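You operate a simulated robot arm through the tools that you are given. There is no shell and no other tool. Be economical: measure what you need, move in short steps, check, and stop when the job is done.

You run a simulated two-armed robot. Do the job below in one go: nothing can be reset, and whatever is moved stays where it is left.

Task
Couple the red hose end to rig three, start the pump and set the slip's flow.
Fine: open the red valve before the start; press PUMP, then the green button; set the flow by the blue valve.

Only the result counts: the job must be done as asked and must still hold three seconds after the hand-in. Knocking over, shifting, dropping, spilling or breaking anything else fails it.

Robot
Two 7-joint arms with two-finger parallel grippers on one trunk, on a base that drives. Base frame: it is fixed to the floor where the robot stands at the start and does not move with it; the origin is under the middle of the robot, x ahead of it, y to its left, z up. Lengths are in mm, angles in degrees, forces in N, time in s.
The left shoulder is at the start at [70, 134, 1327], the right one opposite. With the tool pointing down near the work surface each hand reaches from about 100 to 360 mm from the robot's upright axis, wherever it stands, measured 20 degrees to its own side. Places, roughly: black valve handle of rig three [500, 100, 900]; blue valve handle of rig four [500, -1200, 1300]; blue valve handle of rig one [100, 2700, 1300]; blue valve handle of rig two [500, 1600, 1300]; cool key of rig three [700, 500, 1300]; green button of rig three [600, 400, 1300]; green valve handle of rig three [600, 200, 1100]; grey valve handle of rig three [600, 0, 1500]; heat key of rig three [700, 500, 1300]; leak key of rig three [700, 500, 1300]; pump key of rig three [700, 600, 1300]; red valve handle of rig four [500, -1400, 1300]; red valve handle of rig one [200, 2500, 1300]; red valve handle of rig three [500, 0, 1300]; red valve handle of rig two [500, 1400, 1300]; red-ringed hose end (6x6x15 cm) [500, -200, 1100]. Payload 1.57 kg a hand.
Tool frame (each hand has its own): the origin (TCP) lies between the finger pads and is the grasp point; the fingertips stand 30 mm ahead of it; z points along the fingers, y is the line along which they close. Largest opening 80 mm; finger width 17, thickness 12; the body of the gripper, 40 by 82 mm, starts 80 mm behind the TCP.
Orientation is told as [roll, pitch, yaw] about the base's x, y, z axes, in that order, counted from this pose: with the fingers straight down and closing along the base's y, the tool's x points along the base's -x, its y along +y and its z along -z.

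Tools
- The arms move only by the tool step_arm. It takes "left_targets", "right_targets" or both (then of equal length, played together; a hand with none holds still); each is a list of rows, each a list of 3 entries, a list of its own where there are three numbers: the shift along the tool's x, y, z in cm, then the turn, a rotation vector about the tool's x, y, z in degrees, then the closure, from 0 (fully open) to 1 (shut). In form: [[[x, y, z], [rx, ry, rz], grip], ...]. A call has 1 to 8 rows; each row is the pose to reach, as a shift and turn from the pose commanded when the call began, along the tool's axes at that moment. Each row takes 0.2 s and may step no farther than 50 mm and 8.6 degrees from the row before; otherwise, or with a gripper value out of range, the whole call is refused. Where a pose cannot be reached the arm comes as near as it can. A force on the tool above 40 N (or 10 N above the force at the start of the call, whichever is more), or a blocked arm, ends the call early, and 0.2 s more pass. Each finger travels about 153 mm/s and halts on what it meets, pressing with about 20 N; the grip force reading is that of the motor and also rises with nothing between the fingers. The clock runs only during rows and for 0.2 s after the last one: add rows that repeat a pose to give the fingers time. The reply holds the time, the measured pose of the TCP, the force on the tool along the base axes, the opening and the grip force, in the units named above and with some noise, with the torque about the TCP (base axes, N m) and any sound that the robot's microphone picked up.
- Cameras (640 x 400 px; columns grow to the right, rows downward): "scene" is now at [126.8, 45.6, 1579.1]; the picture's right is [0.39, -0.92, 0.00], its down [-0.36, -0.15, -0.92] and it looks along [0.85, 0.35, -0.39] (base axes); focal length 214 px, centre (320, 200). "left" rides on the left gripper at [72, 7, -122] in its tool frame; the picture's right is [-0.09, 1.00, 0.00], its down [-0.84, -0.08, -0.54] and it looks along [-0.54, -0.05, 0.84] (tool axes); focal length 238 px, centre (320, 200). "right" rides on the right gripper at [72, -7, -122] in its tool frame; the picture's right is [0.09, 1.00, 0.00], its down [-0.84, 0.08, -0.54] and it looks along [-0.54, 0.05, 0.84] (tool axes); focal length 238 px, centre (320, 200). There is no depth. A picture from a camera that has moved, and an enlarged one, comes with that camera's place and axes in the base frame and with its lens. The place of the scene camera against the robot may be out by one fixed shift of up to 18 mm in any direction.
- capture(camera): a new picture of that camera. No time passes.
- slide_trunk(by): slides the trunk up (or, below 0, down) by that many mm; the arms and the scene camera ride with it, the base frame stays. It gives what a move gives, with no picture.
- roll_base(legs): drives the robot by 1 to 6 legs, each [ahead, left, turn to the left] in mm, mm and degrees, along the robot's own axes; the way and the turn of a leg run together, so that a leg with both is an arc; at most 1500 mm and 180 degrees a leg. The arms and the cameras ride along, it lands a little off, and it stops where it bumps. It gives what a move gives.
- turn_head(pan, tilt): turns the head with the scene camera to pan (to the left, within 86 degrees either way) and tilt (down, from -29 to 69), counted from straight ahead of the robot. It gives what a move gives.
- zoom(camera, box): a new picture of the part [left, top, right, bottom] of that camera's present view, enlarged. No time passes.
- finish_job(): hands the job in; it is judged then, once.

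Work in short steps. Places have to be worked out from the pictures, the camera data and where the tool is seen: move nearer, look again, correct. Check each grasp and each placing, and mend what went wrong. You have 120 turns and 92 pictures in all, those below and enlarged ones among them. Open the grippers and draw the arms clear of the work before you hand the job in, unless the task says otherwise; then end with one line.

The tools are called after ">>>" as name(argument=value, ...) on one line, values as JSON. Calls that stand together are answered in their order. step_arm: Moves the arms, as the interface text tells. Its arguments: {"type":"object","properties":{"left_targets":{"type":"array","items":{"type":"array"}},"right_targets":{"type":"array","items":{"type":"array"}}},"required":[]} The other tools are called the same way: slide_trunk (by) slides the trunk up or down; roll_base (legs) drives the base; turn_head (pan, tilt) turns the head that bears the scene camera; capture (camera) takes a picture; zoom (camera, box) takes an enlarged picture of a part of a camera's view; finish_job () hands the job in.

At the start:

```text
clock: 0.0
left_ee_pos: [303.2, 331.7, 999.2]
left_tool_rot: [0.0, 0.0, 0.1]
left_wrist_force: [0.4, -0.3, 0.5]
left_ft_torque: [-0.04, 0.0, -0.01]
left_opening: 79.9
left_gripper_force: 0.1
right_ee_pos: [269.3, 1.3, 1506.6]
right_tool_rot: [0.1, -0.1, 0.0]
right_wrist_force: [-1.0, 0.4, 0.0]
right_ft_torque: [-0.01, -0.02, 0.0]
right_opening: 79.9
right_gripper_force: 0.0
trunk travel left (down, up): [-901.0, 39.0]
robot x, y, heading: [-2.4, -3.8, 0.2]
head pan, tilt: [22.6, 22.9]
```

scene: 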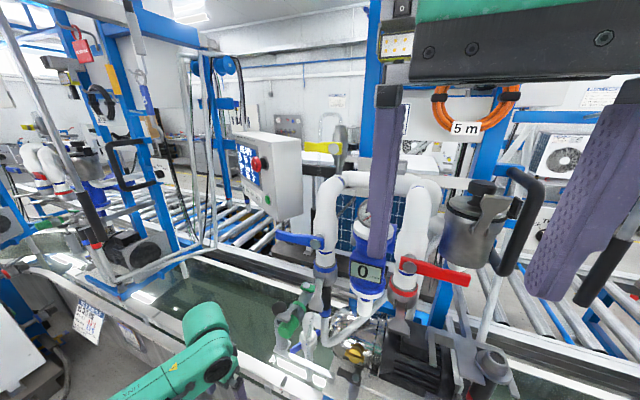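
right: 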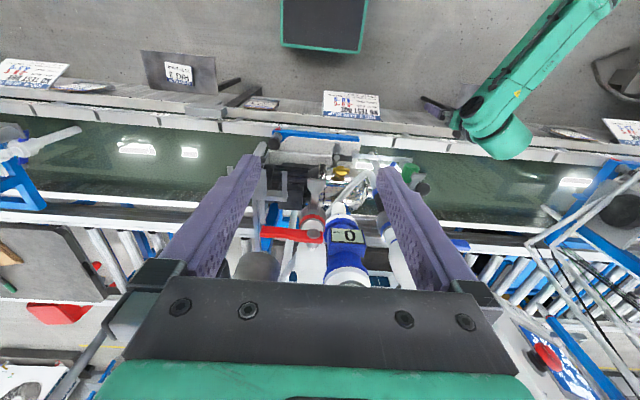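
left: 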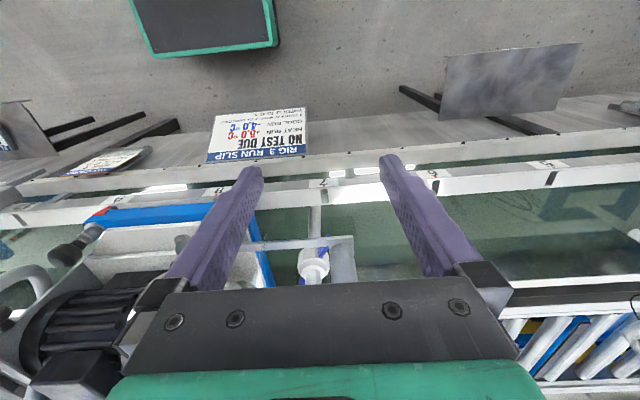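

The first view shows rig three ahead with a blue valve, a red valve and a display reading 0, plus a control box to the left. I'll zoom in on the slip, the rig and the control box.

>>> zoom(camera="left", box=[190, 90, 330, 178])

>>> zoom(camera="scene", box=[220, 160, 520, 400])

>>> zoom(camera="scene", box=[210, 110, 350, 230])

>>> zoom(camera="right", box=[0, 50, 400, 140])

```text
4.55 times, centred on (260, 134) of left
camera zoom: at [231.7, 337.6, 1122.1], right [0.09, 1.0, 0.0], down [0.84, -0.08, 0.54], along [0.54, -0.05, -0.84], focal length 1083 px, centre (593, 500)
```

zoom: 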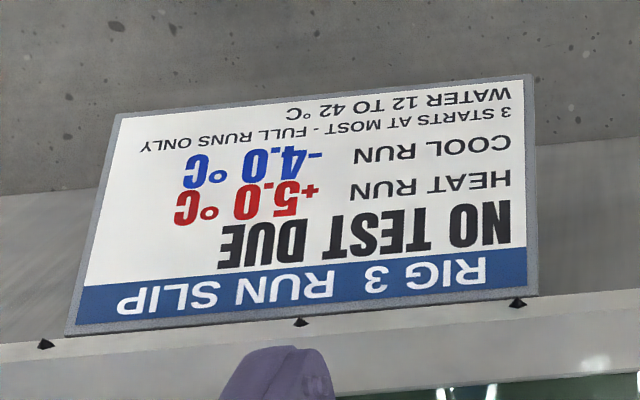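

```text
1.67 times, centred on (370, 280) of scene
camera zoom: at [126.8, 45.6, 1579.1], right [0.39, -0.92, 0.0], down [-0.36, -0.15, -0.92], along [0.85, 0.35, -0.39], focal length 358 px, centre (237, 67)
```

zoom: 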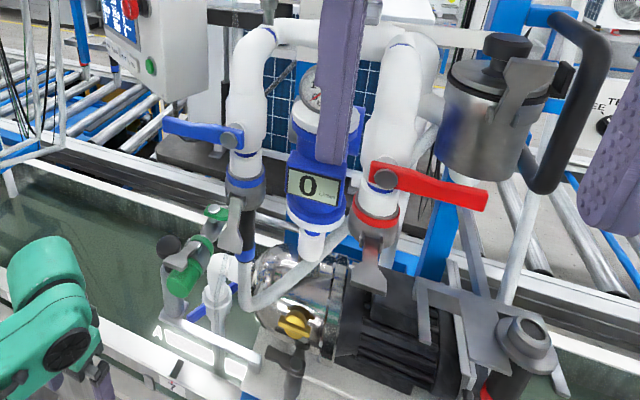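

```text
3.33 times, centred on (280, 170) of scene
camera zoom: at [126.8, 45.6, 1579.1], right [0.39, -0.92, 0.0], down [-0.36, -0.15, -0.92], along [0.85, 0.35, -0.39], focal length 715 px, centre (453, 300)
```

zoom: 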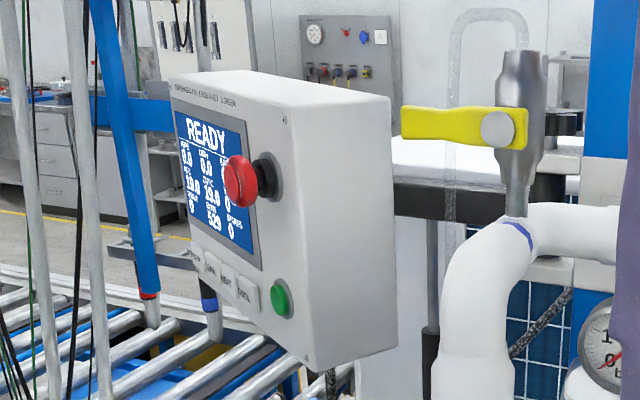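

```text
1.60 times, centred on (200, 95) of right
camera zoom: at [198.2, -6.2, 1628.9], right [-0.09, 1.0, 0.0], down [0.84, 0.08, 0.54], along [0.54, 0.05, -0.84], focal length 381 px, centre (512, 368)
```

zoom: 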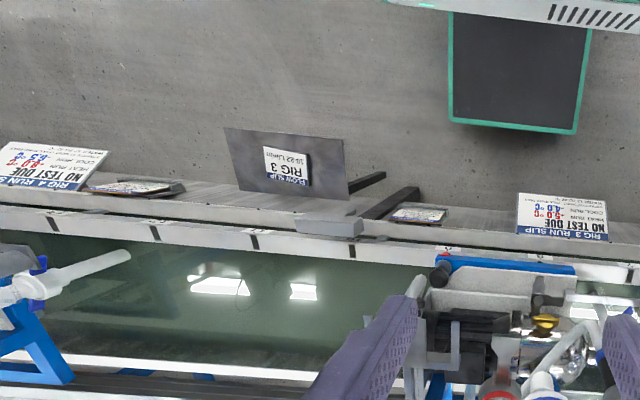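

A separate FLOW SLIP for rig three stands on a plate. I'll read it and also the plates beside it.

>>> zoom(camera="right", box=[155, 55, 205, 90])

>>> zoom(camera="right", box=[230, 85, 300, 120])

>>> turn_head(pan=-15, tilt=30)

```text
11.43 times, centred on (180, 72) of right
camera zoom: at [198.2, -6.2, 1628.9], right [-0.09, 1.0, 0.0], down [0.84, 0.08, 0.54], along [0.54, 0.05, -0.84], focal length 2724 px, centre (1920, 1657)
```

zoom: 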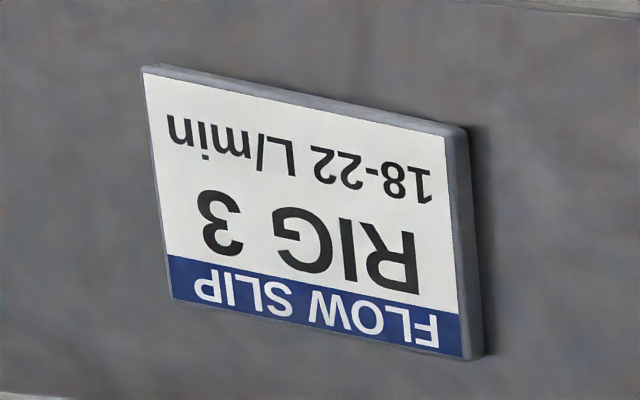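

```text
9.14 times, centred on (265, 102) of right
camera zoom: at [198.2, -6.2, 1628.9], right [-0.09, 1.0, 0.0], down [0.84, 0.08, 0.54], along [0.54, 0.05, -0.84], focal length 2179 px, centre (823, 1091)
```

zoom: 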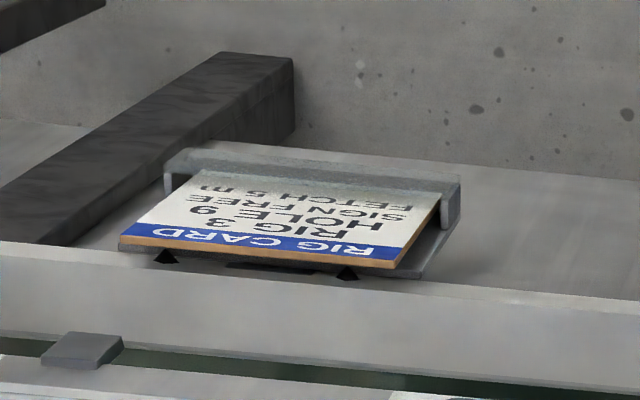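

```text
clock: 1.0
left_ee_pos: [304.1, 329.9, 999.2]
left_tool_rot: [0.0, 0.0, 0.0]
left_wrist_force: [0.5, 0.4, 0.0]
left_ft_torque: [-0.03, 0.01, 0.01]
left_opening: 80.3
left_gripper_force: 0.1
right_ee_pos: [270.3, 0.9, 1507.4]
right_tool_rot: [0.1, -0.2, 0.0]
right_wrist_force: [0.1, 0.2, -0.4]
right_ft_torque: [0.0, 0.0, 0.02]
right_opening: 80.3
right_gripper_force: 0.0
trunk travel left (down, up): [-901.0, 39.0]
robot x, y, heading: [-3.1, 2.5, 0.1]
head pan, tilt: [-15.0, 30.0]
```

The target flow is 18–22 L/min. Next I look for the red-ringed hose end on the right side.

>>> capture(camera="scene")

```text
82 pictures are left
camera scene: at [128.6, -13.2, 1567.8], right [-0.26, -0.97, 0.0], down [-0.48, 0.13, -0.87], along [0.84, -0.22, -0.5], focal length 214 px, centre (320, 200)
```

scene: 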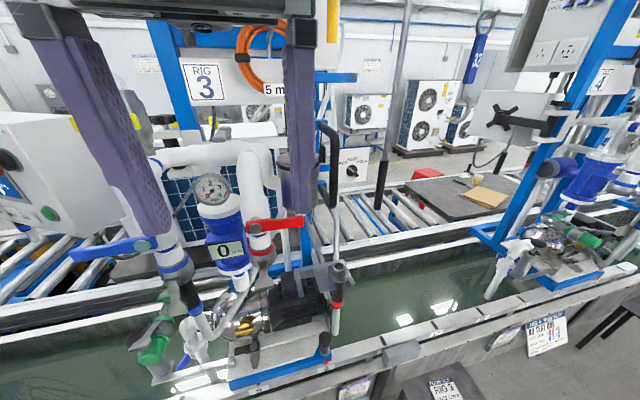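

The red-ringed part seems to be at (337, 290). I'll zoom in on it.

>>> zoom(camera="scene", box=[210, 200, 370, 390])

>>> zoom(camera="scene", box=[280, 240, 370, 340])

```text
2.11 times, centred on (290, 295) of scene
camera zoom: at [128.6, -13.2, 1567.8], right [-0.26, -0.97, 0.0], down [-0.48, 0.13, -0.87], along [0.84, -0.22, -0.5], focal length 452 px, centre (383, 0)
```

zoom: 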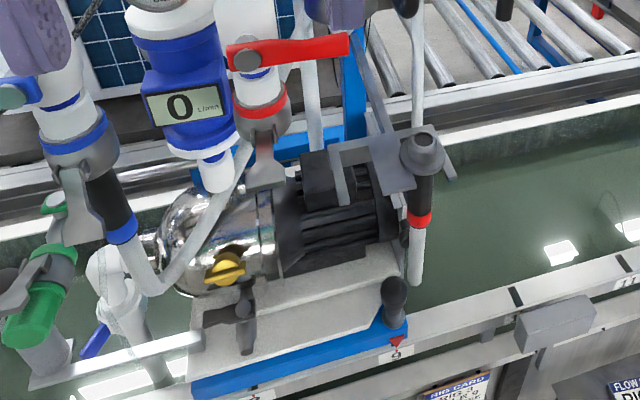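

```text
4.00 times, centred on (325, 290) of scene
camera zoom: at [128.6, -13.2, 1567.8], right [-0.26, -0.97, 0.0], down [-0.48, 0.13, -0.87], along [0.84, -0.22, -0.5], focal length 858 px, centre (300, -160)
```

zoom: 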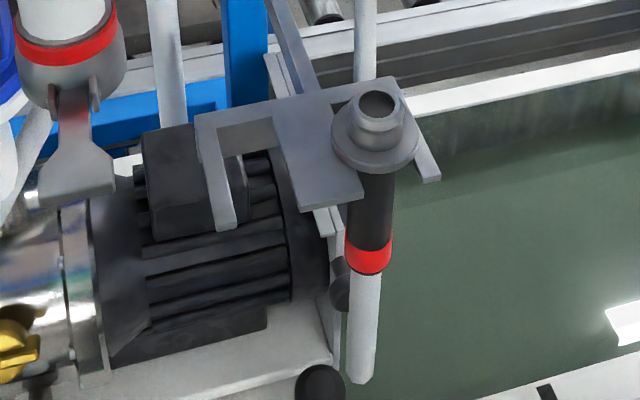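

The hose end stands in a fork beside the motor at about (500, −160, 1130). The red coupler with its lever hangs at about (520, 20, 1230). I swing the right hand to the right and pitch it forward to look closer.

>>> step_arm(right_targets=[[[-0.5, -3.0, 1], [0, -8, 0], 0], [[-1, -6, 3], [0, -16, 0], 0], [[-2, -9.5, 6], [0, -24, 0], 0], [[-3, -13, 9], [0, -32, 0], 0], [[-4, -16, 12], [0, -40, 0], 0], [[-4, -18, 15], [0, -48, 0], 0], [[-4, -20, 18], [0, -56, 0], 0], [[-4, -21, 20], [0, -64, 0], 0]])

>>> capture(camera="right")

>>> capture(camera="scene")

```text
clock: 2.8
left_ee_pos: [306.0, 329.5, 1000.1]
left_tool_rot: [0.0, 0.1, 0.0]
left_wrist_force: [-0.3, -0.5, 0.3]
left_ft_torque: [-0.01, 0.04, 0.03]
left_opening: 79.9
left_gripper_force: 0.1
right_ee_pos: [395.9, -225.8, 1464.8]
right_tool_rot: [0.3, -62.0, -0.3]
right_wrist_force: [-0.4, 0.5, -0.8]
right_ft_torque: [0.02, 0.05, -0.03]
right_opening: 80.1
right_gripper_force: 0.1
right hand out of reach, approached as far as the arm can: row 5, 6, 7, 8
trunk travel left (down, up): [-901.0, 39.0]
robot x, y, heading: [4.5, -2.6, -0.0]
head pan, tilt: [-15.0, 30.0]
```

```text
79 pictures are left
camera right: at [254.8, -232.9, 1458.1], right [-0.04, 1.0, -0.08], down [-0.09, 0.07, 0.99], along [1.0, 0.05, 0.08], focal length 238 px, centre (320, 200)
```

right: 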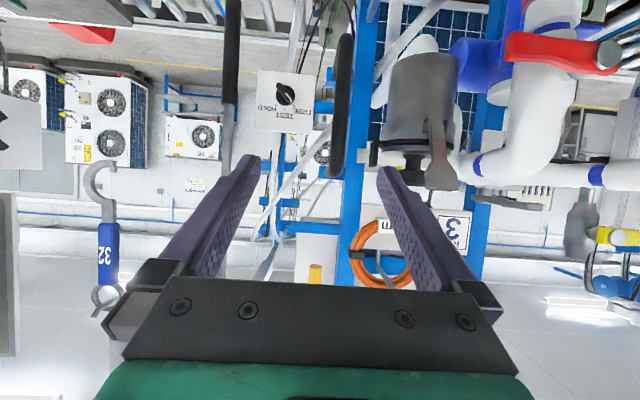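

```text
78 pictures are left
camera scene: at [132.4, -15.8, 1567.4], right [-0.26, -0.97, 0.0], down [-0.49, 0.13, -0.86], along [0.84, -0.22, -0.5], focal length 214 px, centre (320, 200)
```

scene: 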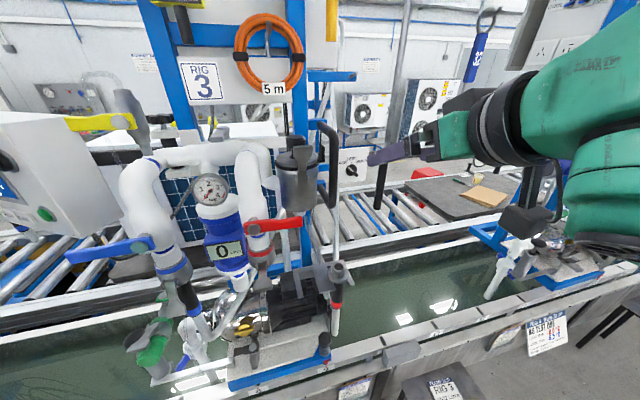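

The forward pose at this height is near the arm's limit, so lowering the trunk will suit it better. First I lift the left hand and pitch it forward too, so that it clears the tank.

>>> step_arm(left_targets=[[[0, 0, -4], [0, -6, 0], 0], [[0, 1, -8], [0, -14, 0], 0], [[0, 2, -12], [0, -22, 0], 0], [[0, 3, -16], [0, -30, 0], 0], [[0, 4, -20], [0, -38, 0], 0], [[0, 4, -24], [0, -46, 0], 0], [[0, 4, -28], [0, -54, 0], 0], [[0, 4, -32], [0, -62, 0], 0]])

>>> slide_trunk(by=-200)

>>> capture(camera="scene")

```text
clock: 4.6
left_ee_pos: [302.6, 431.3, 1380.1]
left_tool_rot: [-0.1, -62.2, -0.2]
left_wrist_force: [0.3, -0.5, 0.1]
left_ft_torque: [-0.01, -0.03, -0.04]
left_opening: 79.9
left_gripper_force: 0.1
left hand out of reach, approached as far as the arm can: row 2, 3, 4, 5, 6, 7, 8
right_ee_pos: [388.7, -223.5, 1466.6]
right_tool_rot: [0.3, -62.3, -0.2]
right_wrist_force: [0.0, 0.0, -0.3]
right_ft_torque: [0.01, -0.03, 0.02]
right_opening: 79.8
right_gripper_force: 0.1
trunk travel left (down, up): [-901.0, 39.0]
robot x, y, heading: [0.7, -1.5, -0.1]
head pan, tilt: [-15.0, 30.0]
```

```text
clock: 6.8
left_ee_pos: [303.8, 429.8, 1177.4]
left_tool_rot: [0.0, -62.0, 0.0]
left_wrist_force: [-0.1, 0.3, -0.3]
left_ft_torque: [-0.02, 0.01, -0.01]
left_opening: 80.1
left_gripper_force: 0.2
right_ee_pos: [391.3, -225.0, 1265.5]
right_tool_rot: [0.2, -62.2, -0.2]
right_wrist_force: [-0.5, 0.0, -0.1]
right_ft_torque: [0.01, -0.03, -0.01]
right_opening: 80.0
right_gripper_force: 0.0
trunk travel left (down, up): [-701.0, 239.0]
robot x, y, heading: [0.3, -1.7, 0.1]
head pan, tilt: [-15.0, 30.0]
```

```text
77 pictures are left
camera scene: at [128.6, -13.5, 1367.8], right [-0.26, -0.97, 0.0], down [-0.48, 0.13, -0.87], along [0.84, -0.22, -0.5], focal length 214 px, centre (320, 200)
```

scene: 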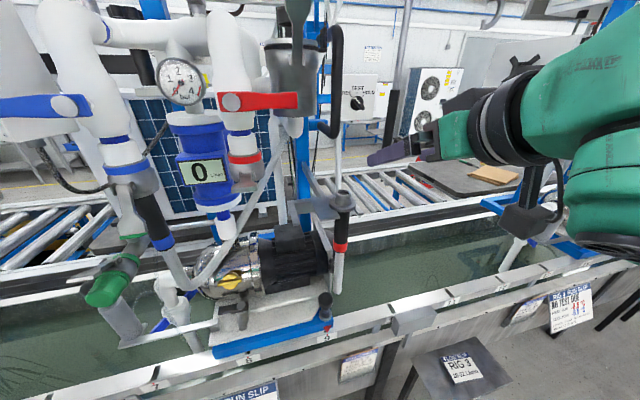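

Stereo from the two heights puts the hose's red ring at about (463, −147, 1040) and its top at about 1178. The coupler's red ring is at about (484, 15, 1254). I zoom in on the coupler and the fork.

>>> zoom(camera="scene", box=[200, 80, 280, 230])

>>> zoom(camera="scene", box=[280, 170, 380, 310])

>>> zoom(camera="scene", box=[60, 130, 220, 260])

```text
2.67 times, centred on (240, 155) of scene
camera zoom: at [128.6, -13.5, 1367.8], right [-0.26, -0.97, 0.0], down [-0.48, 0.13, -0.87], along [0.84, -0.22, -0.5], focal length 572 px, centre (533, 320)
```

zoom: 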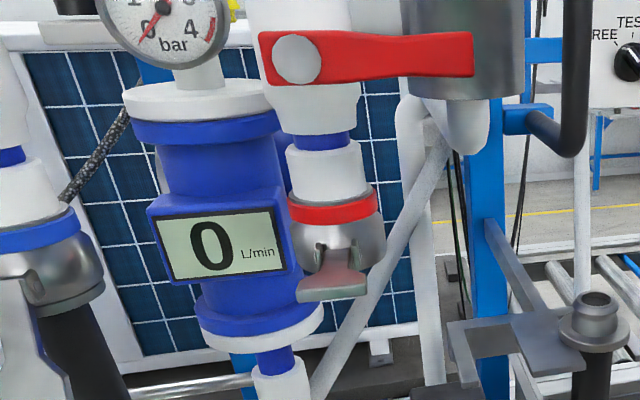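

```text
2.86 times, centred on (330, 240) of scene
camera zoom: at [128.6, -13.5, 1367.8], right [-0.26, -0.97, 0.0], down [-0.48, 0.13, -0.87], along [0.84, -0.22, -0.5], focal length 613 px, centre (291, 86)
```

zoom: 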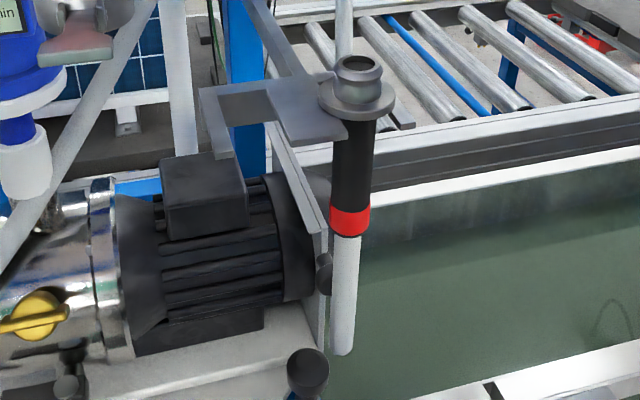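

```text
3.08 times, centred on (140, 195) of scene
camera zoom: at [128.6, -13.5, 1367.8], right [-0.26, -0.97, 0.0], down [-0.48, 0.13, -0.87], along [0.84, -0.22, -0.5], focal length 660 px, centre (874, 215)
```

zoom: 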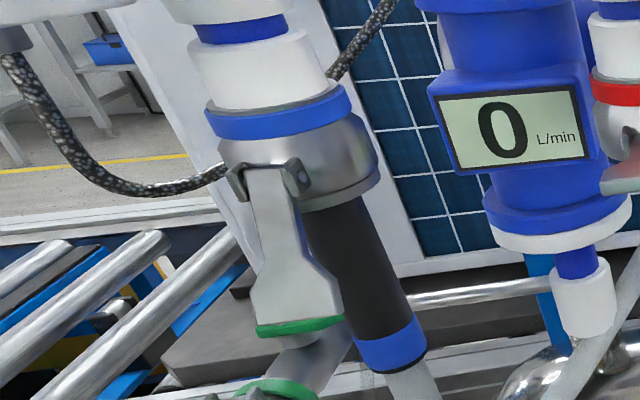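

The blue coupler's closed lever hangs down along its hose, while the red lever sticks out toward me, so it is open. The fork slot seems to open toward me. I back the base up to give the arms room and then bring the right hand down to the hose's height.

>>> roll_base(legs=[[-130, 0, 0]])

>>> step_arm(right_targets=[[[3, 1.5, 0], [0, -7, 0], 0.2], [[6.5, 3.5, -1], [0, -14, 0], 0.2], [[10, 5, -2], [0, -21, 0], 0.2], [[13.5, 6.5, -2.5], [0, -28, 0], 0.2], [[17, 7.5, -3], [0, -28, 0], 0.2], [[17, 7.5, -3], [0, -28, 0], 0.2]])

>>> capture(camera="right")

>>> capture(camera="scene")

```text
clock: 8.1
left_ee_pos: [175.6, 430.6, 1177.9]
left_tool_rot: [0.0, -62.0, 0.0]
left_wrist_force: [0.1, -0.3, 0.0]
left_ft_torque: [0.01, 0.02, 0.01]
left_opening: 79.8
left_gripper_force: 0.1
right_ee_pos: [264.2, -222.3, 1265.2]
right_tool_rot: [0.2, -62.0, -0.1]
right_wrist_force: [-0.8, -0.7, -0.3]
right_ft_torque: [-0.01, -0.04, 0.01]
right_opening: 79.8
right_gripper_force: 0.0
trunk travel left (down, up): [-701.0, 239.0]
robot x, y, heading: [-131.7, -0.7, 0.0]
head pan, tilt: [-15.0, 30.0]
```

```text
clock: 9.5
left_ee_pos: [171.0, 430.6, 1179.9]
left_tool_rot: [0.1, -62.1, -0.1]
left_wrist_force: [-0.7, 0.0, -1.2]
left_ft_torque: [0.0, -0.04, 0.03]
left_opening: 80.0
left_gripper_force: 0.0
right_ee_pos: [275.3, -6.7, 1207.3]
right_tool_rot: [141.1, -89.5, -141.1]
right_wrist_force: [1.2, -1.1, 0.6]
right_ft_torque: [0.0, 0.03, 0.03]
right_opening: 64.1
right_gripper_force: 0.1
right hand out of reach, approached as far as the arm can: row 1, 2, 3, 4, 5, 6
trunk travel left (down, up): [-701.0, 239.0]
robot x, y, heading: [-132.9, 1.8, 0.2]
head pan, tilt: [-15.0, 30.0]
```

```text
73 pictures are left
camera right: at [154.6, -14.1, 1133.4], right [0.0, 1.0, -0.09], down [-0.55, 0.07, 0.83], along [0.84, 0.05, 0.54], focal length 238 px, centre (320, 200)
```

right: 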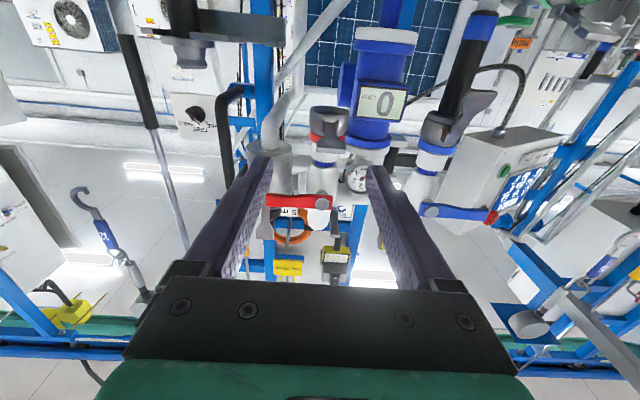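

```text
72 pictures are left
camera scene: at [-4.3, -14.0, 1368.1], right [-0.26, -0.97, 0.0], down [-0.48, 0.13, -0.87], along [0.84, -0.22, -0.5], focal length 214 px, centre (320, 200)
```

scene: 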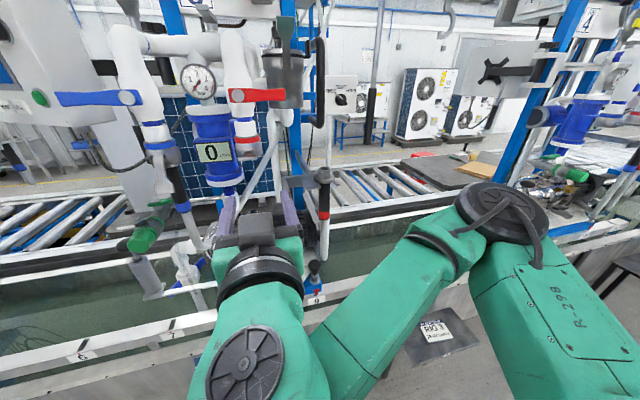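

The commanded poses were too close to the body, so the arm only approximated them. A null move will show whether the command persists or resets to the pose it reached.

>>> step_arm(right_targets=[[[0, 0, 0], [0, 0, 0], 0.2]], left_targets=[[[0, 0, 0], [0, 0, 0], 0]])

```text
clock: 9.9
left_ee_pos: [176.4, 432.6, 1177.2]
left_tool_rot: [-0.2, -61.9, 0.2]
left_wrist_force: [0.0, 0.8, 0.4]
left_ft_torque: [-0.02, -0.04, -0.05]
left_opening: 80.0
left_gripper_force: 0.0
right_ee_pos: [280.7, -4.6, 1204.1]
right_tool_rot: [142.5, -90.0, -142.4]
right_wrist_force: [0.5, -0.1, -0.2]
right_ft_torque: [-0.02, 0.01, 0.01]
right_opening: 64.3
right_gripper_force: 0.0
trunk travel left (down, up): [-701.0, 239.0]
robot x, y, heading: [-134.5, -0.4, -0.3]
head pan, tilt: [-15.0, 30.0]
```

The command does reset to the pose reached. From here, now facing forward, I step toward (340, −147, 1055).

>>> step_arm(right_targets=[[[2, -3, 2], [0, 0, 0], 0.2], [[4, -6, 4], [0, 0, 0], 0.2], [[6, -9, 6], [0, 0, 0], 0.2], [[9, -11, 6], [0, 0, 0], 0.2], [[12, -13, 6], [0, 0, 0], 0.2], [[15, -14.3, 6], [0, 0, 0], 0.2]])

>>> capture(camera="right")

>>> capture(camera="scene")

```text
clock: 11.3
left_ee_pos: [175.4, 431.2, 1178.1]
left_tool_rot: [0.0, -62.0, 0.0]
left_wrist_force: [0.0, -0.1, 0.2]
left_ft_torque: [0.02, 0.04, -0.04]
left_opening: 80.0
left_gripper_force: 0.1
right_ee_pos: [340.5, -147.0, 1049.9]
right_tool_rot: [154.6, -89.8, -154.3]
right_wrist_force: [0.1, -0.4, 0.0]
right_ft_torque: [0.0, 0.04, -0.02]
right_opening: 64.0
right_gripper_force: 0.0
trunk travel left (down, up): [-701.0, 239.0]
robot x, y, heading: [-134.0, 0.6, 0.1]
head pan, tilt: [-15.0, 30.0]
```

```text
71 pictures are left
camera right: at [219.3, -155.2, 977.2], right [0.0, 1.0, -0.09], down [-0.54, 0.07, 0.84], along [0.84, 0.05, 0.54], focal length 238 px, centre (320, 200)
```

right: 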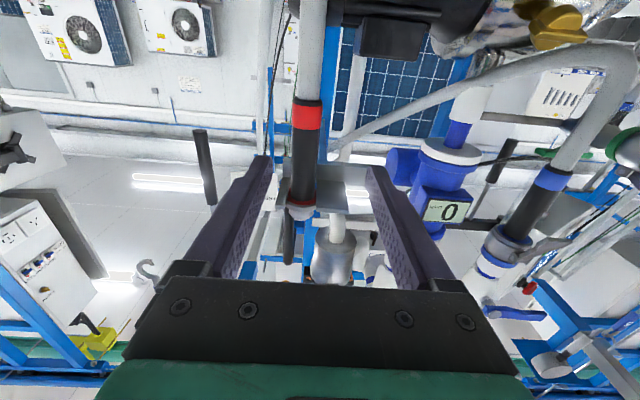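

```text
70 pictures are left
camera scene: at [-0.9, -13.8, 1367.8], right [-0.26, -0.97, 0.0], down [-0.48, 0.13, -0.87], along [0.84, -0.22, -0.5], focal length 214 px, centre (320, 200)
```

scene: 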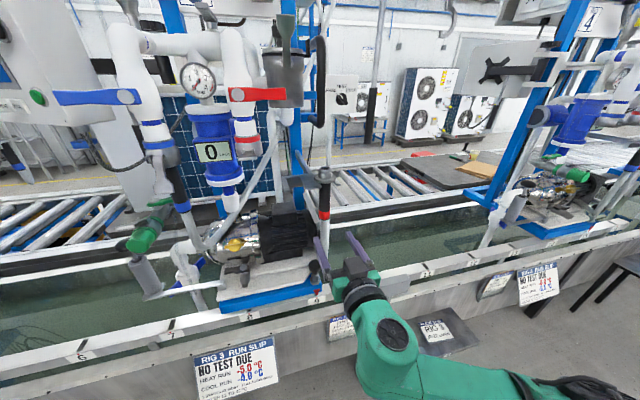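

The ring lies on a line giving about (463, −162, 1036) if x is right. I shift to y = −160, z = 1042, advance to x = 405 and look again.

>>> step_arm(right_targets=[[[0.8, -1.4, 2], [0, 0, 0], 0.15], [[0.8, -1.4, 4.5], [0, 0, 0], 0.15], [[0.8, -1.4, 6.5], [0, 0, 0], 0.15]])

>>> capture(camera="right")

>>> zoom(camera="scene", box=[260, 140, 420, 300])

```text
clock: 12.1
left_ee_pos: [176.1, 432.0, 1177.6]
left_tool_rot: [0.0, -62.0, 0.1]
left_wrist_force: [-0.6, -0.8, 0.3]
left_ft_torque: [0.03, 0.03, 0.02]
left_opening: 79.9
left_gripper_force: 0.0
right_ee_pos: [408.8, -163.7, 1040.4]
right_tool_rot: [131.4, -89.9, -131.2]
right_wrist_force: [0.2, -0.6, -0.5]
right_ft_torque: [-0.02, -0.04, -0.01]
right_opening: 68.0
right_gripper_force: 0.1
trunk travel left (down, up): [-701.0, 239.0]
robot x, y, heading: [-127.6, -0.1, 0.3]
head pan, tilt: [-15.0, 30.0]
```

```text
69 pictures are left
camera right: at [286.7, -170.8, 968.7], right [0.0, 1.0, -0.09], down [-0.54, 0.08, 0.84], along [0.84, 0.05, 0.54], focal length 238 px, centre (320, 200)
```

right: 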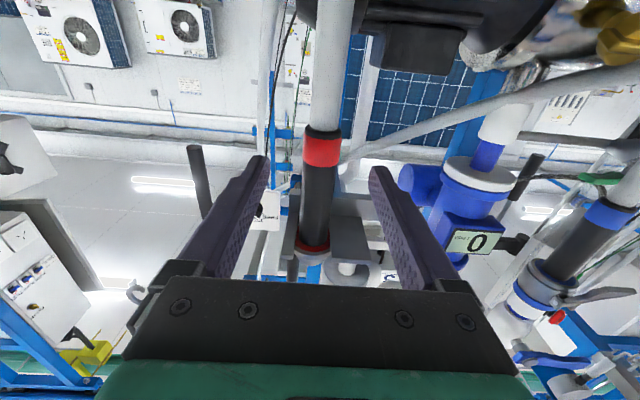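

```text
2.50 times, centred on (340, 220) of scene
camera zoom: at [-0.1, -13.0, 1367.7], right [-0.26, -0.97, 0.0], down [-0.48, 0.13, -0.87], along [0.84, -0.22, -0.5], focal length 536 px, centre (270, 150)
```

zoom: 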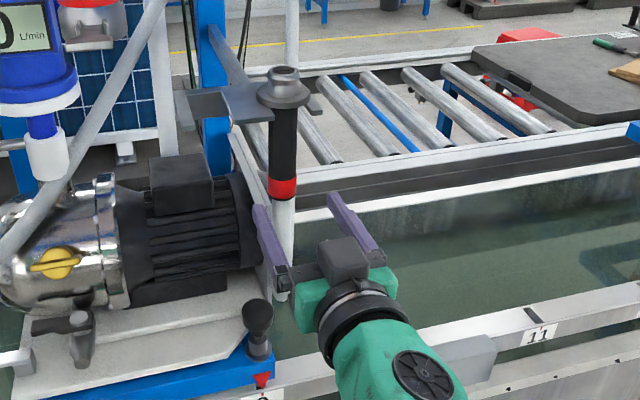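

Triangulating from the right camera, the ring is at (463, −162, 1036). I narrow the opening to about 52, lower 4 mm and advance 54 mm.

>>> step_arm(right_targets=[[[0.4, 0.1, 1.0], [0, 0, 0], 0.35], [[0.4, 0.1, 2.5], [0, 0, 0], 0.35], [[0.4, 0.1, 4], [0, 0, 0], 0.35], [[0.4, 0.1, 5.4], [0, 0, 0], 0.35]])

>>> capture(camera="right")

>>> zoom(camera="scene", box=[260, 140, 420, 300])

```text
clock: 13.1
left_ee_pos: [174.4, 431.6, 1179.0]
left_tool_rot: [-0.1, -62.1, 0.0]
left_wrist_force: [0.2, -0.4, 0.1]
left_ft_torque: [-0.04, 0.02, -0.01]
left_opening: 79.8
left_gripper_force: 0.2
right_ee_pos: [460.7, -162.1, 1036.6]
right_tool_rot: [105.9, -89.9, -105.8]
right_wrist_force: [0.2, 0.2, -0.3]
right_ft_torque: [-0.02, 0.01, 0.01]
right_opening: 52.0
right_gripper_force: 0.1
trunk travel left (down, up): [-701.0, 239.0]
robot x, y, heading: [-128.1, 1.2, 0.0]
head pan, tilt: [-15.0, 30.0]
```

```text
67 pictures are left
camera right: at [339.6, -169.8, 963.7], right [0.0, 1.0, -0.09], down [-0.54, 0.07, 0.84], along [0.84, 0.05, 0.54], focal length 238 px, centre (320, 200)
```

right: 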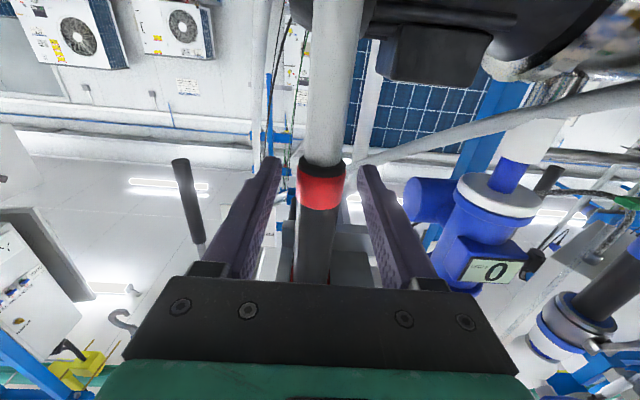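

```text
2.50 times, centred on (340, 220) of scene
camera zoom: at [-0.1, -12.8, 1367.7], right [-0.26, -0.97, 0.0], down [-0.48, 0.13, -0.87], along [0.84, -0.22, -0.5], focal length 536 px, centre (270, 150)
```

zoom: 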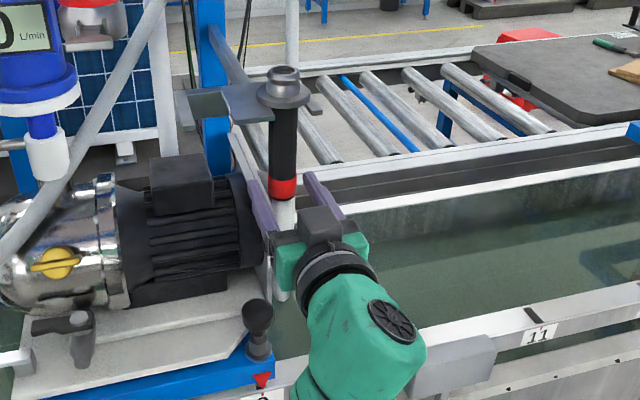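

The ring sits between the fingers, so I close on it.

>>> step_arm(right_targets=[[[0, 0, 0.2], [0, 0, 0], 0.6], [[0, 0, 0.2], [0, 0, 0], 1], [[0, 0, 0.2], [0, 0, 0], 1]])

>>> zoom(camera="scene", box=[200, 120, 360, 260])

```text
clock: 13.9
left_ee_pos: [175.0, 431.2, 1177.8]
left_tool_rot: [-0.2, -62.1, 0.0]
left_wrist_force: [0.0, -0.3, 0.2]
left_ft_torque: [-0.01, -0.01, -0.03]
left_opening: 79.9
left_gripper_force: 0.1
right_ee_pos: [463.0, -162.0, 1035.2]
right_tool_rot: [139.8, -89.8, -139.7]
right_wrist_force: [-1.0, 1.6, 1.9]
right_ft_torque: [-0.04, -0.01, 0.03]
right_opening: 30.0
right_gripper_force: 19.9
trunk travel left (down, up): [-701.0, 239.0]
robot x, y, heading: [-132.8, -0.2, -0.0]
head pan, tilt: [-15.0, 30.0]
```

```text
2.86 times, centred on (280, 190) of scene
camera zoom: at [-1.2, -12.8, 1367.8], right [-0.26, -0.97, 0.0], down [-0.48, 0.13, -0.87], along [0.84, -0.22, -0.5], focal length 613 px, centre (434, 229)
```

zoom: 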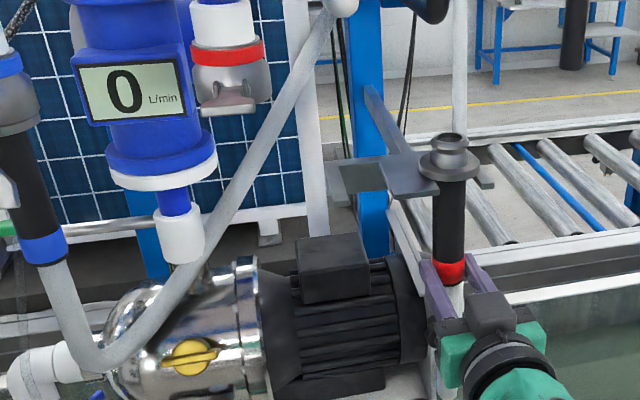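

The ring is gripped at 30 mm. I lift 12 mm out of the fork and then pull toward the robot.

>>> step_arm(right_targets=[[[-0.6, 0, 0.2], [0, 0, 0], 1], [[-1.2, 0, 0.2], [0, 0, 0], 1], [[-1.2, 0, -1], [0, 0, 0], 1], [[-1.2, 0, -3], [0, 0, 0], 1], [[-1.2, 0, -5.5], [0, 0, 0], 1], [[-1.2, 0, -8], [0, 0, 0], 1]])

>>> capture(camera="scene")

```text
clock: 15.3
left_ee_pos: [174.4, 430.9, 1177.2]
left_tool_rot: [0.0, -62.1, 0.0]
left_wrist_force: [0.3, -0.2, -1.0]
left_ft_torque: [0.01, 0.0, 0.02]
left_opening: 80.3
left_gripper_force: 0.1
right_ee_pos: [382.6, -163.0, 1047.8]
right_tool_rot: [142.6, -89.9, -142.5]
right_wrist_force: [-0.3, 0.2, -4.5]
right_ft_torque: [-0.06, 0.07, 0.01]
right_opening: 29.6
right_gripper_force: 19.5
trunk travel left (down, up): [-701.0, 239.0]
robot x, y, heading: [-129.2, 1.8, 0.1]
head pan, tilt: [-15.0, 30.0]
```

```text
64 pictures are left
camera scene: at [-1.3, -13.3, 1367.8], right [-0.26, -0.97, 0.0], down [-0.48, 0.13, -0.87], along [0.84, -0.22, -0.5], focal length 214 px, centre (320, 200)
```

scene: 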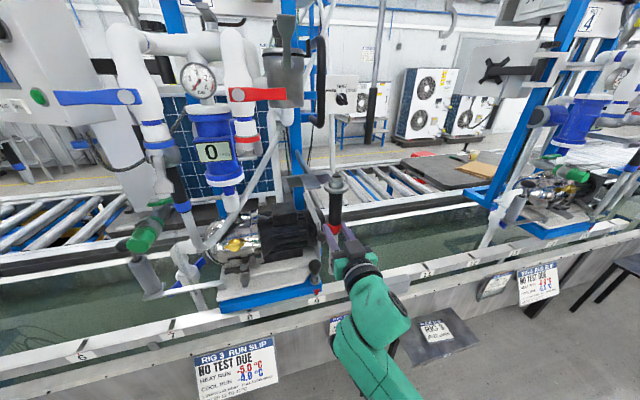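

The hose end is out of the fork and hanging freely (4.5 N). I carry it sideways to y ≈ 0 while staying back at x ≈ 370, then view the coupler with the right camera.

>>> step_arm(right_targets=[[[0, 3.5, -1], [0, 0, 0], 1], [[0, 7, -1], [0, 0, 0], 1], [[0, 10.5, -1], [0, 0, 0], 1], [[0, 14, -1], [0, 0, 0], 1], [[0, 17, -1], [0, 0, 0], 1]])

>>> capture(camera="right")

>>> capture(camera="scene")

```text
clock: 16.5
left_ee_pos: [175.7, 431.0, 1178.0]
left_tool_rot: [-0.1, -61.9, 0.1]
left_wrist_force: [-0.8, -0.4, 1.0]
left_ft_torque: [0.01, -0.01, 0.02]
left_opening: 79.9
left_gripper_force: 0.1
right_ee_pos: [372.7, -2.2, 1028.5]
right_tool_rot: [-92.6, -83.4, 92.6]
right_wrist_force: [0.1, -0.5, -3.8]
right_ft_torque: [-0.04, 0.08, 0.0]
right_opening: 29.7
right_gripper_force: 20.4
trunk travel left (down, up): [-701.0, 239.0]
robot x, y, heading: [-130.6, -0.7, 0.1]
head pan, tilt: [-15.0, 30.0]
```

```text
63 pictures are left
camera right: at [252.2, -18.7, 956.7], right [0.0, 0.98, -0.2], down [-0.55, 0.17, 0.82], along [0.84, 0.11, 0.53], focal length 238 px, centre (320, 200)
```

right: 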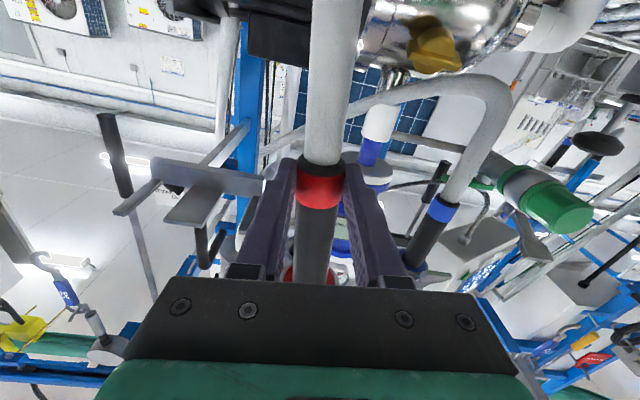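

```text
62 pictures are left
camera scene: at [0.5, -13.2, 1367.6], right [-0.26, -0.97, 0.0], down [-0.48, 0.13, -0.87], along [0.84, -0.22, -0.5], focal length 214 px, centre (320, 200)
```

scene: 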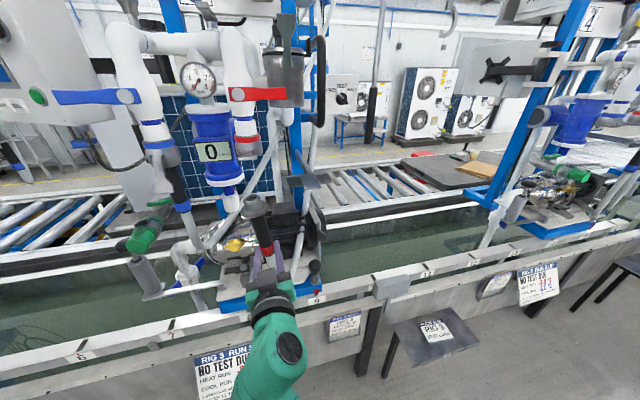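

The hand sagged 20 mm and rolled about 6.5° in this move. I hold a couple of rows to see whether it settles.

>>> step_arm(right_targets=[[[0, 0, 0], [0, 0, 0], 1], [[0, 0, 0], [0, 0, 0], 1], [[0, 0, 0], [0, 0, 0], 1]])

```text
clock: 17.3
left_ee_pos: [174.6, 430.5, 1178.6]
left_tool_rot: [0.0, -61.9, 0.0]
left_wrist_force: [0.1, -0.3, 0.0]
left_ft_torque: [-0.02, 0.0, 0.0]
left_opening: 79.9
left_gripper_force: 0.0
right_ee_pos: [372.4, -2.8, 1025.7]
right_tool_rot: [-90.8, -83.5, 91.1]
right_wrist_force: [-0.3, -0.2, -4.9]
right_ft_torque: [-0.03, 0.04, -0.03]
right_opening: 29.6
right_gripper_force: 20.2
trunk travel left (down, up): [-701.0, 239.0]
robot x, y, heading: [-128.2, -1.5, -0.1]
head pan, tilt: [-15.0, 30.0]
```

It stays rolled, so I correct it: rotate +6.5° about the tool z axis and raise about 25 mm.

>>> step_arm(right_targets=[[[-1.2, 0, 0], [0, 0, 3.3], 1], [[-2.5, 0, 0], [0, 0, 6.6], 1], [[-2.5, 0, 0], [0, 0, 6.6], 1]])

```text
clock: 17.8
left_ee_pos: [175.0, 431.1, 1177.4]
left_tool_rot: [0.0, -61.9, 0.1]
left_wrist_force: [-0.7, 0.5, 0.1]
left_ft_torque: [0.01, -0.01, -0.02]
left_opening: 80.0
left_gripper_force: 0.2
right_ee_pos: [371.5, -3.9, 1027.0]
right_tool_rot: [-85.1, -84.5, 85.7]
right_wrist_force: [-0.2, -0.5, -3.9]
right_ft_torque: [0.0, 0.09, 0.0]
right_opening: 29.7
right_gripper_force: 20.1
trunk travel left (down, up): [-701.0, 239.0]
robot x, y, heading: [-129.8, -1.9, -0.0]
head pan, tilt: [-15.0, 30.0]
stopped in row 2 (right hand): the arm was blocked; the commanded pose is now the measured one
```

The arm is blocked by something, so I look down along it.

>>> turn_head(pan=-10, tilt=65)

>>> capture(camera="scene")

```text
clock: 18.8
left_ee_pos: [175.4, 430.7, 1178.7]
left_tool_rot: [0.0, -62.0, 0.1]
left_wrist_force: [-0.3, -0.1, -0.8]
left_ft_torque: [-0.01, 0.02, 0.01]
left_opening: 80.2
left_gripper_force: 0.0
right_ee_pos: [370.7, -3.2, 1027.0]
right_tool_rot: [-86.3, -84.5, 86.8]
right_wrist_force: [-0.7, -0.5, -4.3]
right_ft_torque: [-0.04, 0.07, 0.0]
right_opening: 30.0
right_gripper_force: 20.5
trunk travel left (down, up): [-701.0, 239.0]
robot x, y, heading: [-128.3, 0.1, 0.2]
head pan, tilt: [-10.0, 65.0]
```

```text
61 pictures are left
camera scene: at [-27.5, -0.5, 1320.1], right [-0.17, -0.99, 0.0], down [-0.89, 0.16, -0.42], along [0.42, -0.07, -0.91], focal length 214 px, centre (320, 200)
```

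scene: 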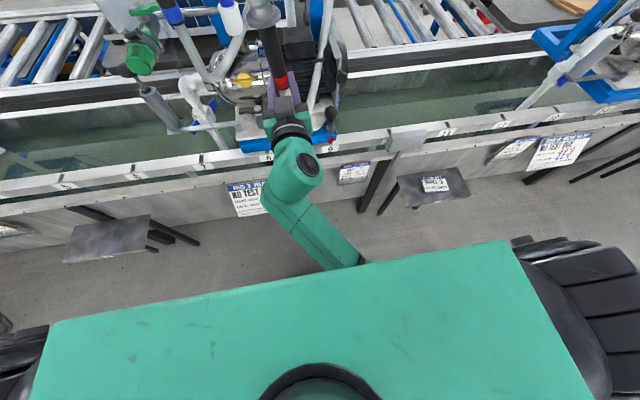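

The right elbow is against the robot's own torso. I back the base 170 mm and shift it 100 mm to the left, so the hand can work more extended.

>>> roll_base(legs=[[-170, 0, 0], [0, 100, 0]])

>>> step_arm(right_targets=[[[0, -3, 3], [0, 0, 0], 1], [[0, -6, 6], [0, 0, 0], 1], [[0, -8, 9.5], [0, 0, 2], 1], [[0, -9, 13], [0, 0, 4], 1], [[-1.5, -9, 13], [0, 0, 5.5], 1], [[-2.5, -9, 13], [0, 0, 5.5], 1]])

```text
clock: 21.0
left_ee_pos: [6.9, 527.8, 1177.8]
left_tool_rot: [0.1, -62.0, -0.2]
left_wrist_force: [-0.5, 1.0, -0.2]
left_ft_torque: [0.04, -0.02, -0.02]
left_opening: 80.0
left_gripper_force: 0.1
right_ee_pos: [200.3, 94.5, 1028.0]
right_tool_rot: [-86.6, -84.5, 87.0]
right_wrist_force: [-0.6, 0.3, -4.5]
right_ft_torque: [-0.03, 0.09, -0.02]
right_opening: 29.7
right_gripper_force: 19.9
trunk travel left (down, up): [-701.0, 239.0]
robot x, y, heading: [-301.6, 98.9, -0.5]
head pan, tilt: [-10.0, 65.0]
```

```text
clock: 22.4
left_ee_pos: [7.8, 528.9, 1178.5]
left_tool_rot: [0.1, -61.8, -0.2]
left_wrist_force: [-0.6, -0.8, -1.3]
left_ft_torque: [0.0, 0.01, 0.0]
left_opening: 80.0
left_gripper_force: 0.1
right_ee_pos: [334.4, -12.0, 1048.7]
right_tool_rot: [-81.0, -85.9, 79.7]
right_wrist_force: [-0.3, -1.1, -4.6]
right_ft_torque: [-0.01, 0.12, 0.0]
right_opening: 29.7
right_gripper_force: 19.4
trunk travel left (down, up): [-701.0, 239.0]
robot x, y, heading: [-299.5, 101.6, -0.1]
head pan, tilt: [-10.0, 65.0]
```

The hand moves freely again, with about 4° of roll remaining. I fix the roll and look at the coupler from both cameras.

>>> step_arm(right_targets=[[[0, 0, 0], [0, 0, 4], 1], [[0, 0, 0], [0, 0, 4], 1]])

>>> turn_head(pan=-5, tilt=15)

>>> capture(camera="right")

>>> capture(camera="scene")

```text
clock: 23.2
left_ee_pos: [6.8, 529.5, 1177.9]
left_tool_rot: [0.1, -61.9, -0.2]
left_wrist_force: [0.9, -0.1, -0.3]
left_ft_torque: [-0.01, -0.01, 0.0]
left_opening: 79.9
left_gripper_force: 0.0
right_ee_pos: [336.4, -21.9, 1048.5]
right_tool_rot: [-78.0, -88.1, 76.0]
right_wrist_force: [0.5, 0.4, -4.3]
right_ft_torque: [-0.05, 0.11, -0.02]
right_opening: 29.7
right_gripper_force: 19.9
trunk travel left (down, up): [-701.0, 239.0]
robot x, y, heading: [-296.0, 96.6, -0.3]
head pan, tilt: [-10.0, 65.0]
stopped in row 2 (right hand): the arm was blocked; the commanded pose is now the measured one
```

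```text
clock: 24.4
left_ee_pos: [7.3, 529.2, 1179.2]
left_tool_rot: [0.0, -61.9, -0.2]
left_wrist_force: [0.2, -0.1, -0.5]
left_ft_torque: [-0.04, -0.01, 0.01]
left_opening: 80.0
left_gripper_force: 0.1
right_ee_pos: [335.2, -22.0, 1050.4]
right_tool_rot: [-80.8, -88.0, 78.9]
right_wrist_force: [0.6, 0.1, -3.4]
right_ft_torque: [0.01, 0.06, 0.02]
right_opening: 29.4
right_gripper_force: 20.2
trunk travel left (down, up): [-701.0, 239.0]
robot x, y, heading: [-299.3, 98.8, -0.3]
head pan, tilt: [-5.0, 15.0]
```

```text
60 pictures are left
camera right: at [213.3, -27.1, 979.1], right [0.03, 0.99, -0.13], down [-0.53, 0.12, 0.84], along [0.85, 0.04, 0.53], focal length 238 px, centre (320, 200)
```

right: 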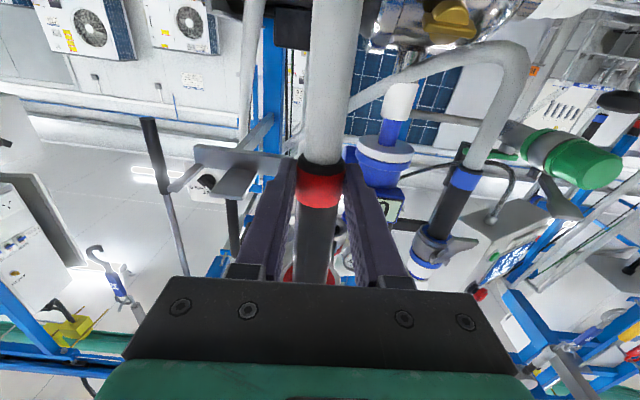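

```text
59 pictures are left
camera scene: at [-163.7, 100.5, 1391.8], right [-0.09, -1.0, 0.0], down [-0.26, 0.02, -0.97], along [0.96, -0.09, -0.26], focal length 214 px, centre (320, 200)
```

scene: 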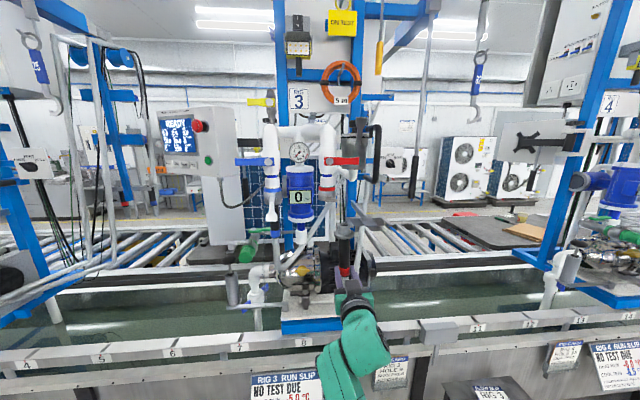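

I zoom the scene camera on the coupler and the held hose to compare them.

>>> zoom(camera="scene", box=[250, 120, 410, 300])

>>> zoom(camera="scene", box=[300, 140, 370, 220])

```text
2.22 times, centred on (330, 210) of scene
camera zoom: at [-163.7, 100.5, 1391.8], right [-0.09, -1.0, 0.0], down [-0.26, 0.02, -0.97], along [0.96, -0.09, -0.26], focal length 477 px, centre (298, 178)
```

zoom: 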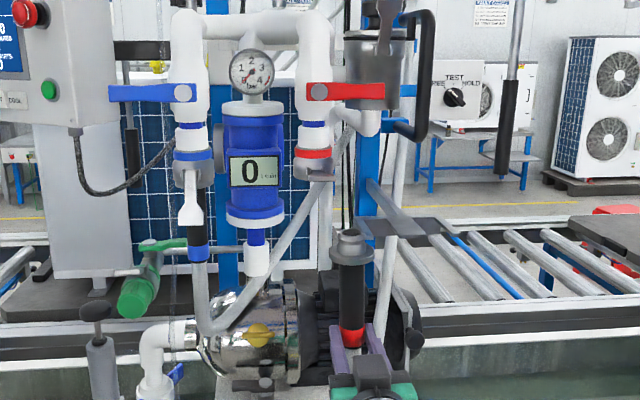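

```text
5.00 times, centred on (335, 180) of scene
camera zoom: at [-163.7, 100.5, 1391.8], right [-0.09, -1.0, 0.0], down [-0.26, 0.02, -0.97], along [0.96, -0.09, -0.26], focal length 1072 px, centre (245, 300)
```

zoom: 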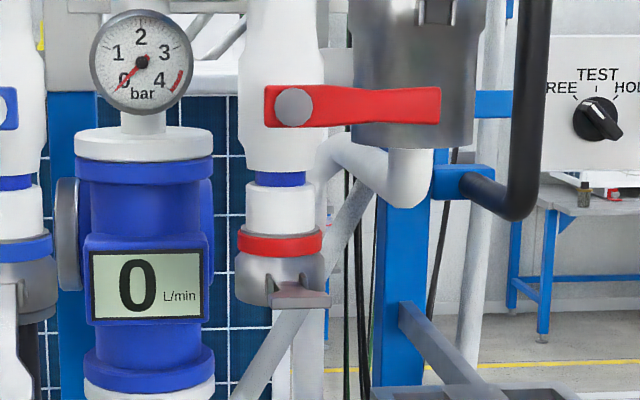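

Measured against the held ring, the coupler is at about (484, 6) with its mouth at z ≈ 1222. The hose top is 140 mm above the grip, so it needs a final grip height of about 1110. I move to x = 430, y = 6, z = 1072 in small steps.

>>> step_arm(right_targets=[[[0, 0.5, 2.5], [0, 0, 0], 1], [[-0.5, 1.3, 5], [0, 0, 0.5], 1], [[-1.2, 2.2, 7.5], [0, 0, 1.2], 1], [[-2.2, 3.1, 9.5], [0, 0, 2], 1], [[-2.2, 3.1, 9.5], [0, 0, 2], 1]])

>>> zoom(camera="scene", box=[290, 130, 390, 270])

```text
clock: 25.6
left_ee_pos: [8.1, 529.7, 1178.3]
left_tool_rot: [0.0, -62.1, -0.2]
left_wrist_force: [0.5, 0.2, 0.3]
left_ft_torque: [0.04, 0.02, -0.01]
left_opening: 80.0
left_gripper_force: 0.0
right_ee_pos: [434.2, -1.8, 1069.3]
right_tool_rot: [-57.1, -89.4, 54.5]
right_wrist_force: [-0.4, -0.2, -4.2]
right_ft_torque: [0.0, 0.06, -0.02]
right_opening: 29.8
right_gripper_force: 20.1
trunk travel left (down, up): [-701.0, 239.0]
robot x, y, heading: [-301.4, 99.4, -0.1]
head pan, tilt: [-5.0, 15.0]
```

```text
2.86 times, centred on (340, 200) of scene
camera zoom: at [-164.0, 100.3, 1391.9], right [-0.09, -1.0, 0.0], down [-0.26, 0.02, -0.97], along [0.96, -0.09, -0.26], focal length 613 px, centre (263, 200)
```

zoom: 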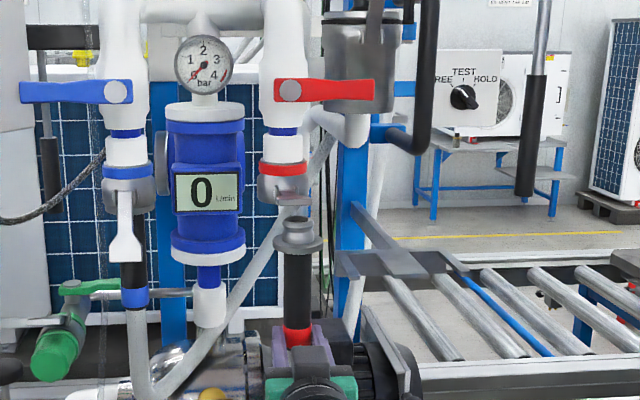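

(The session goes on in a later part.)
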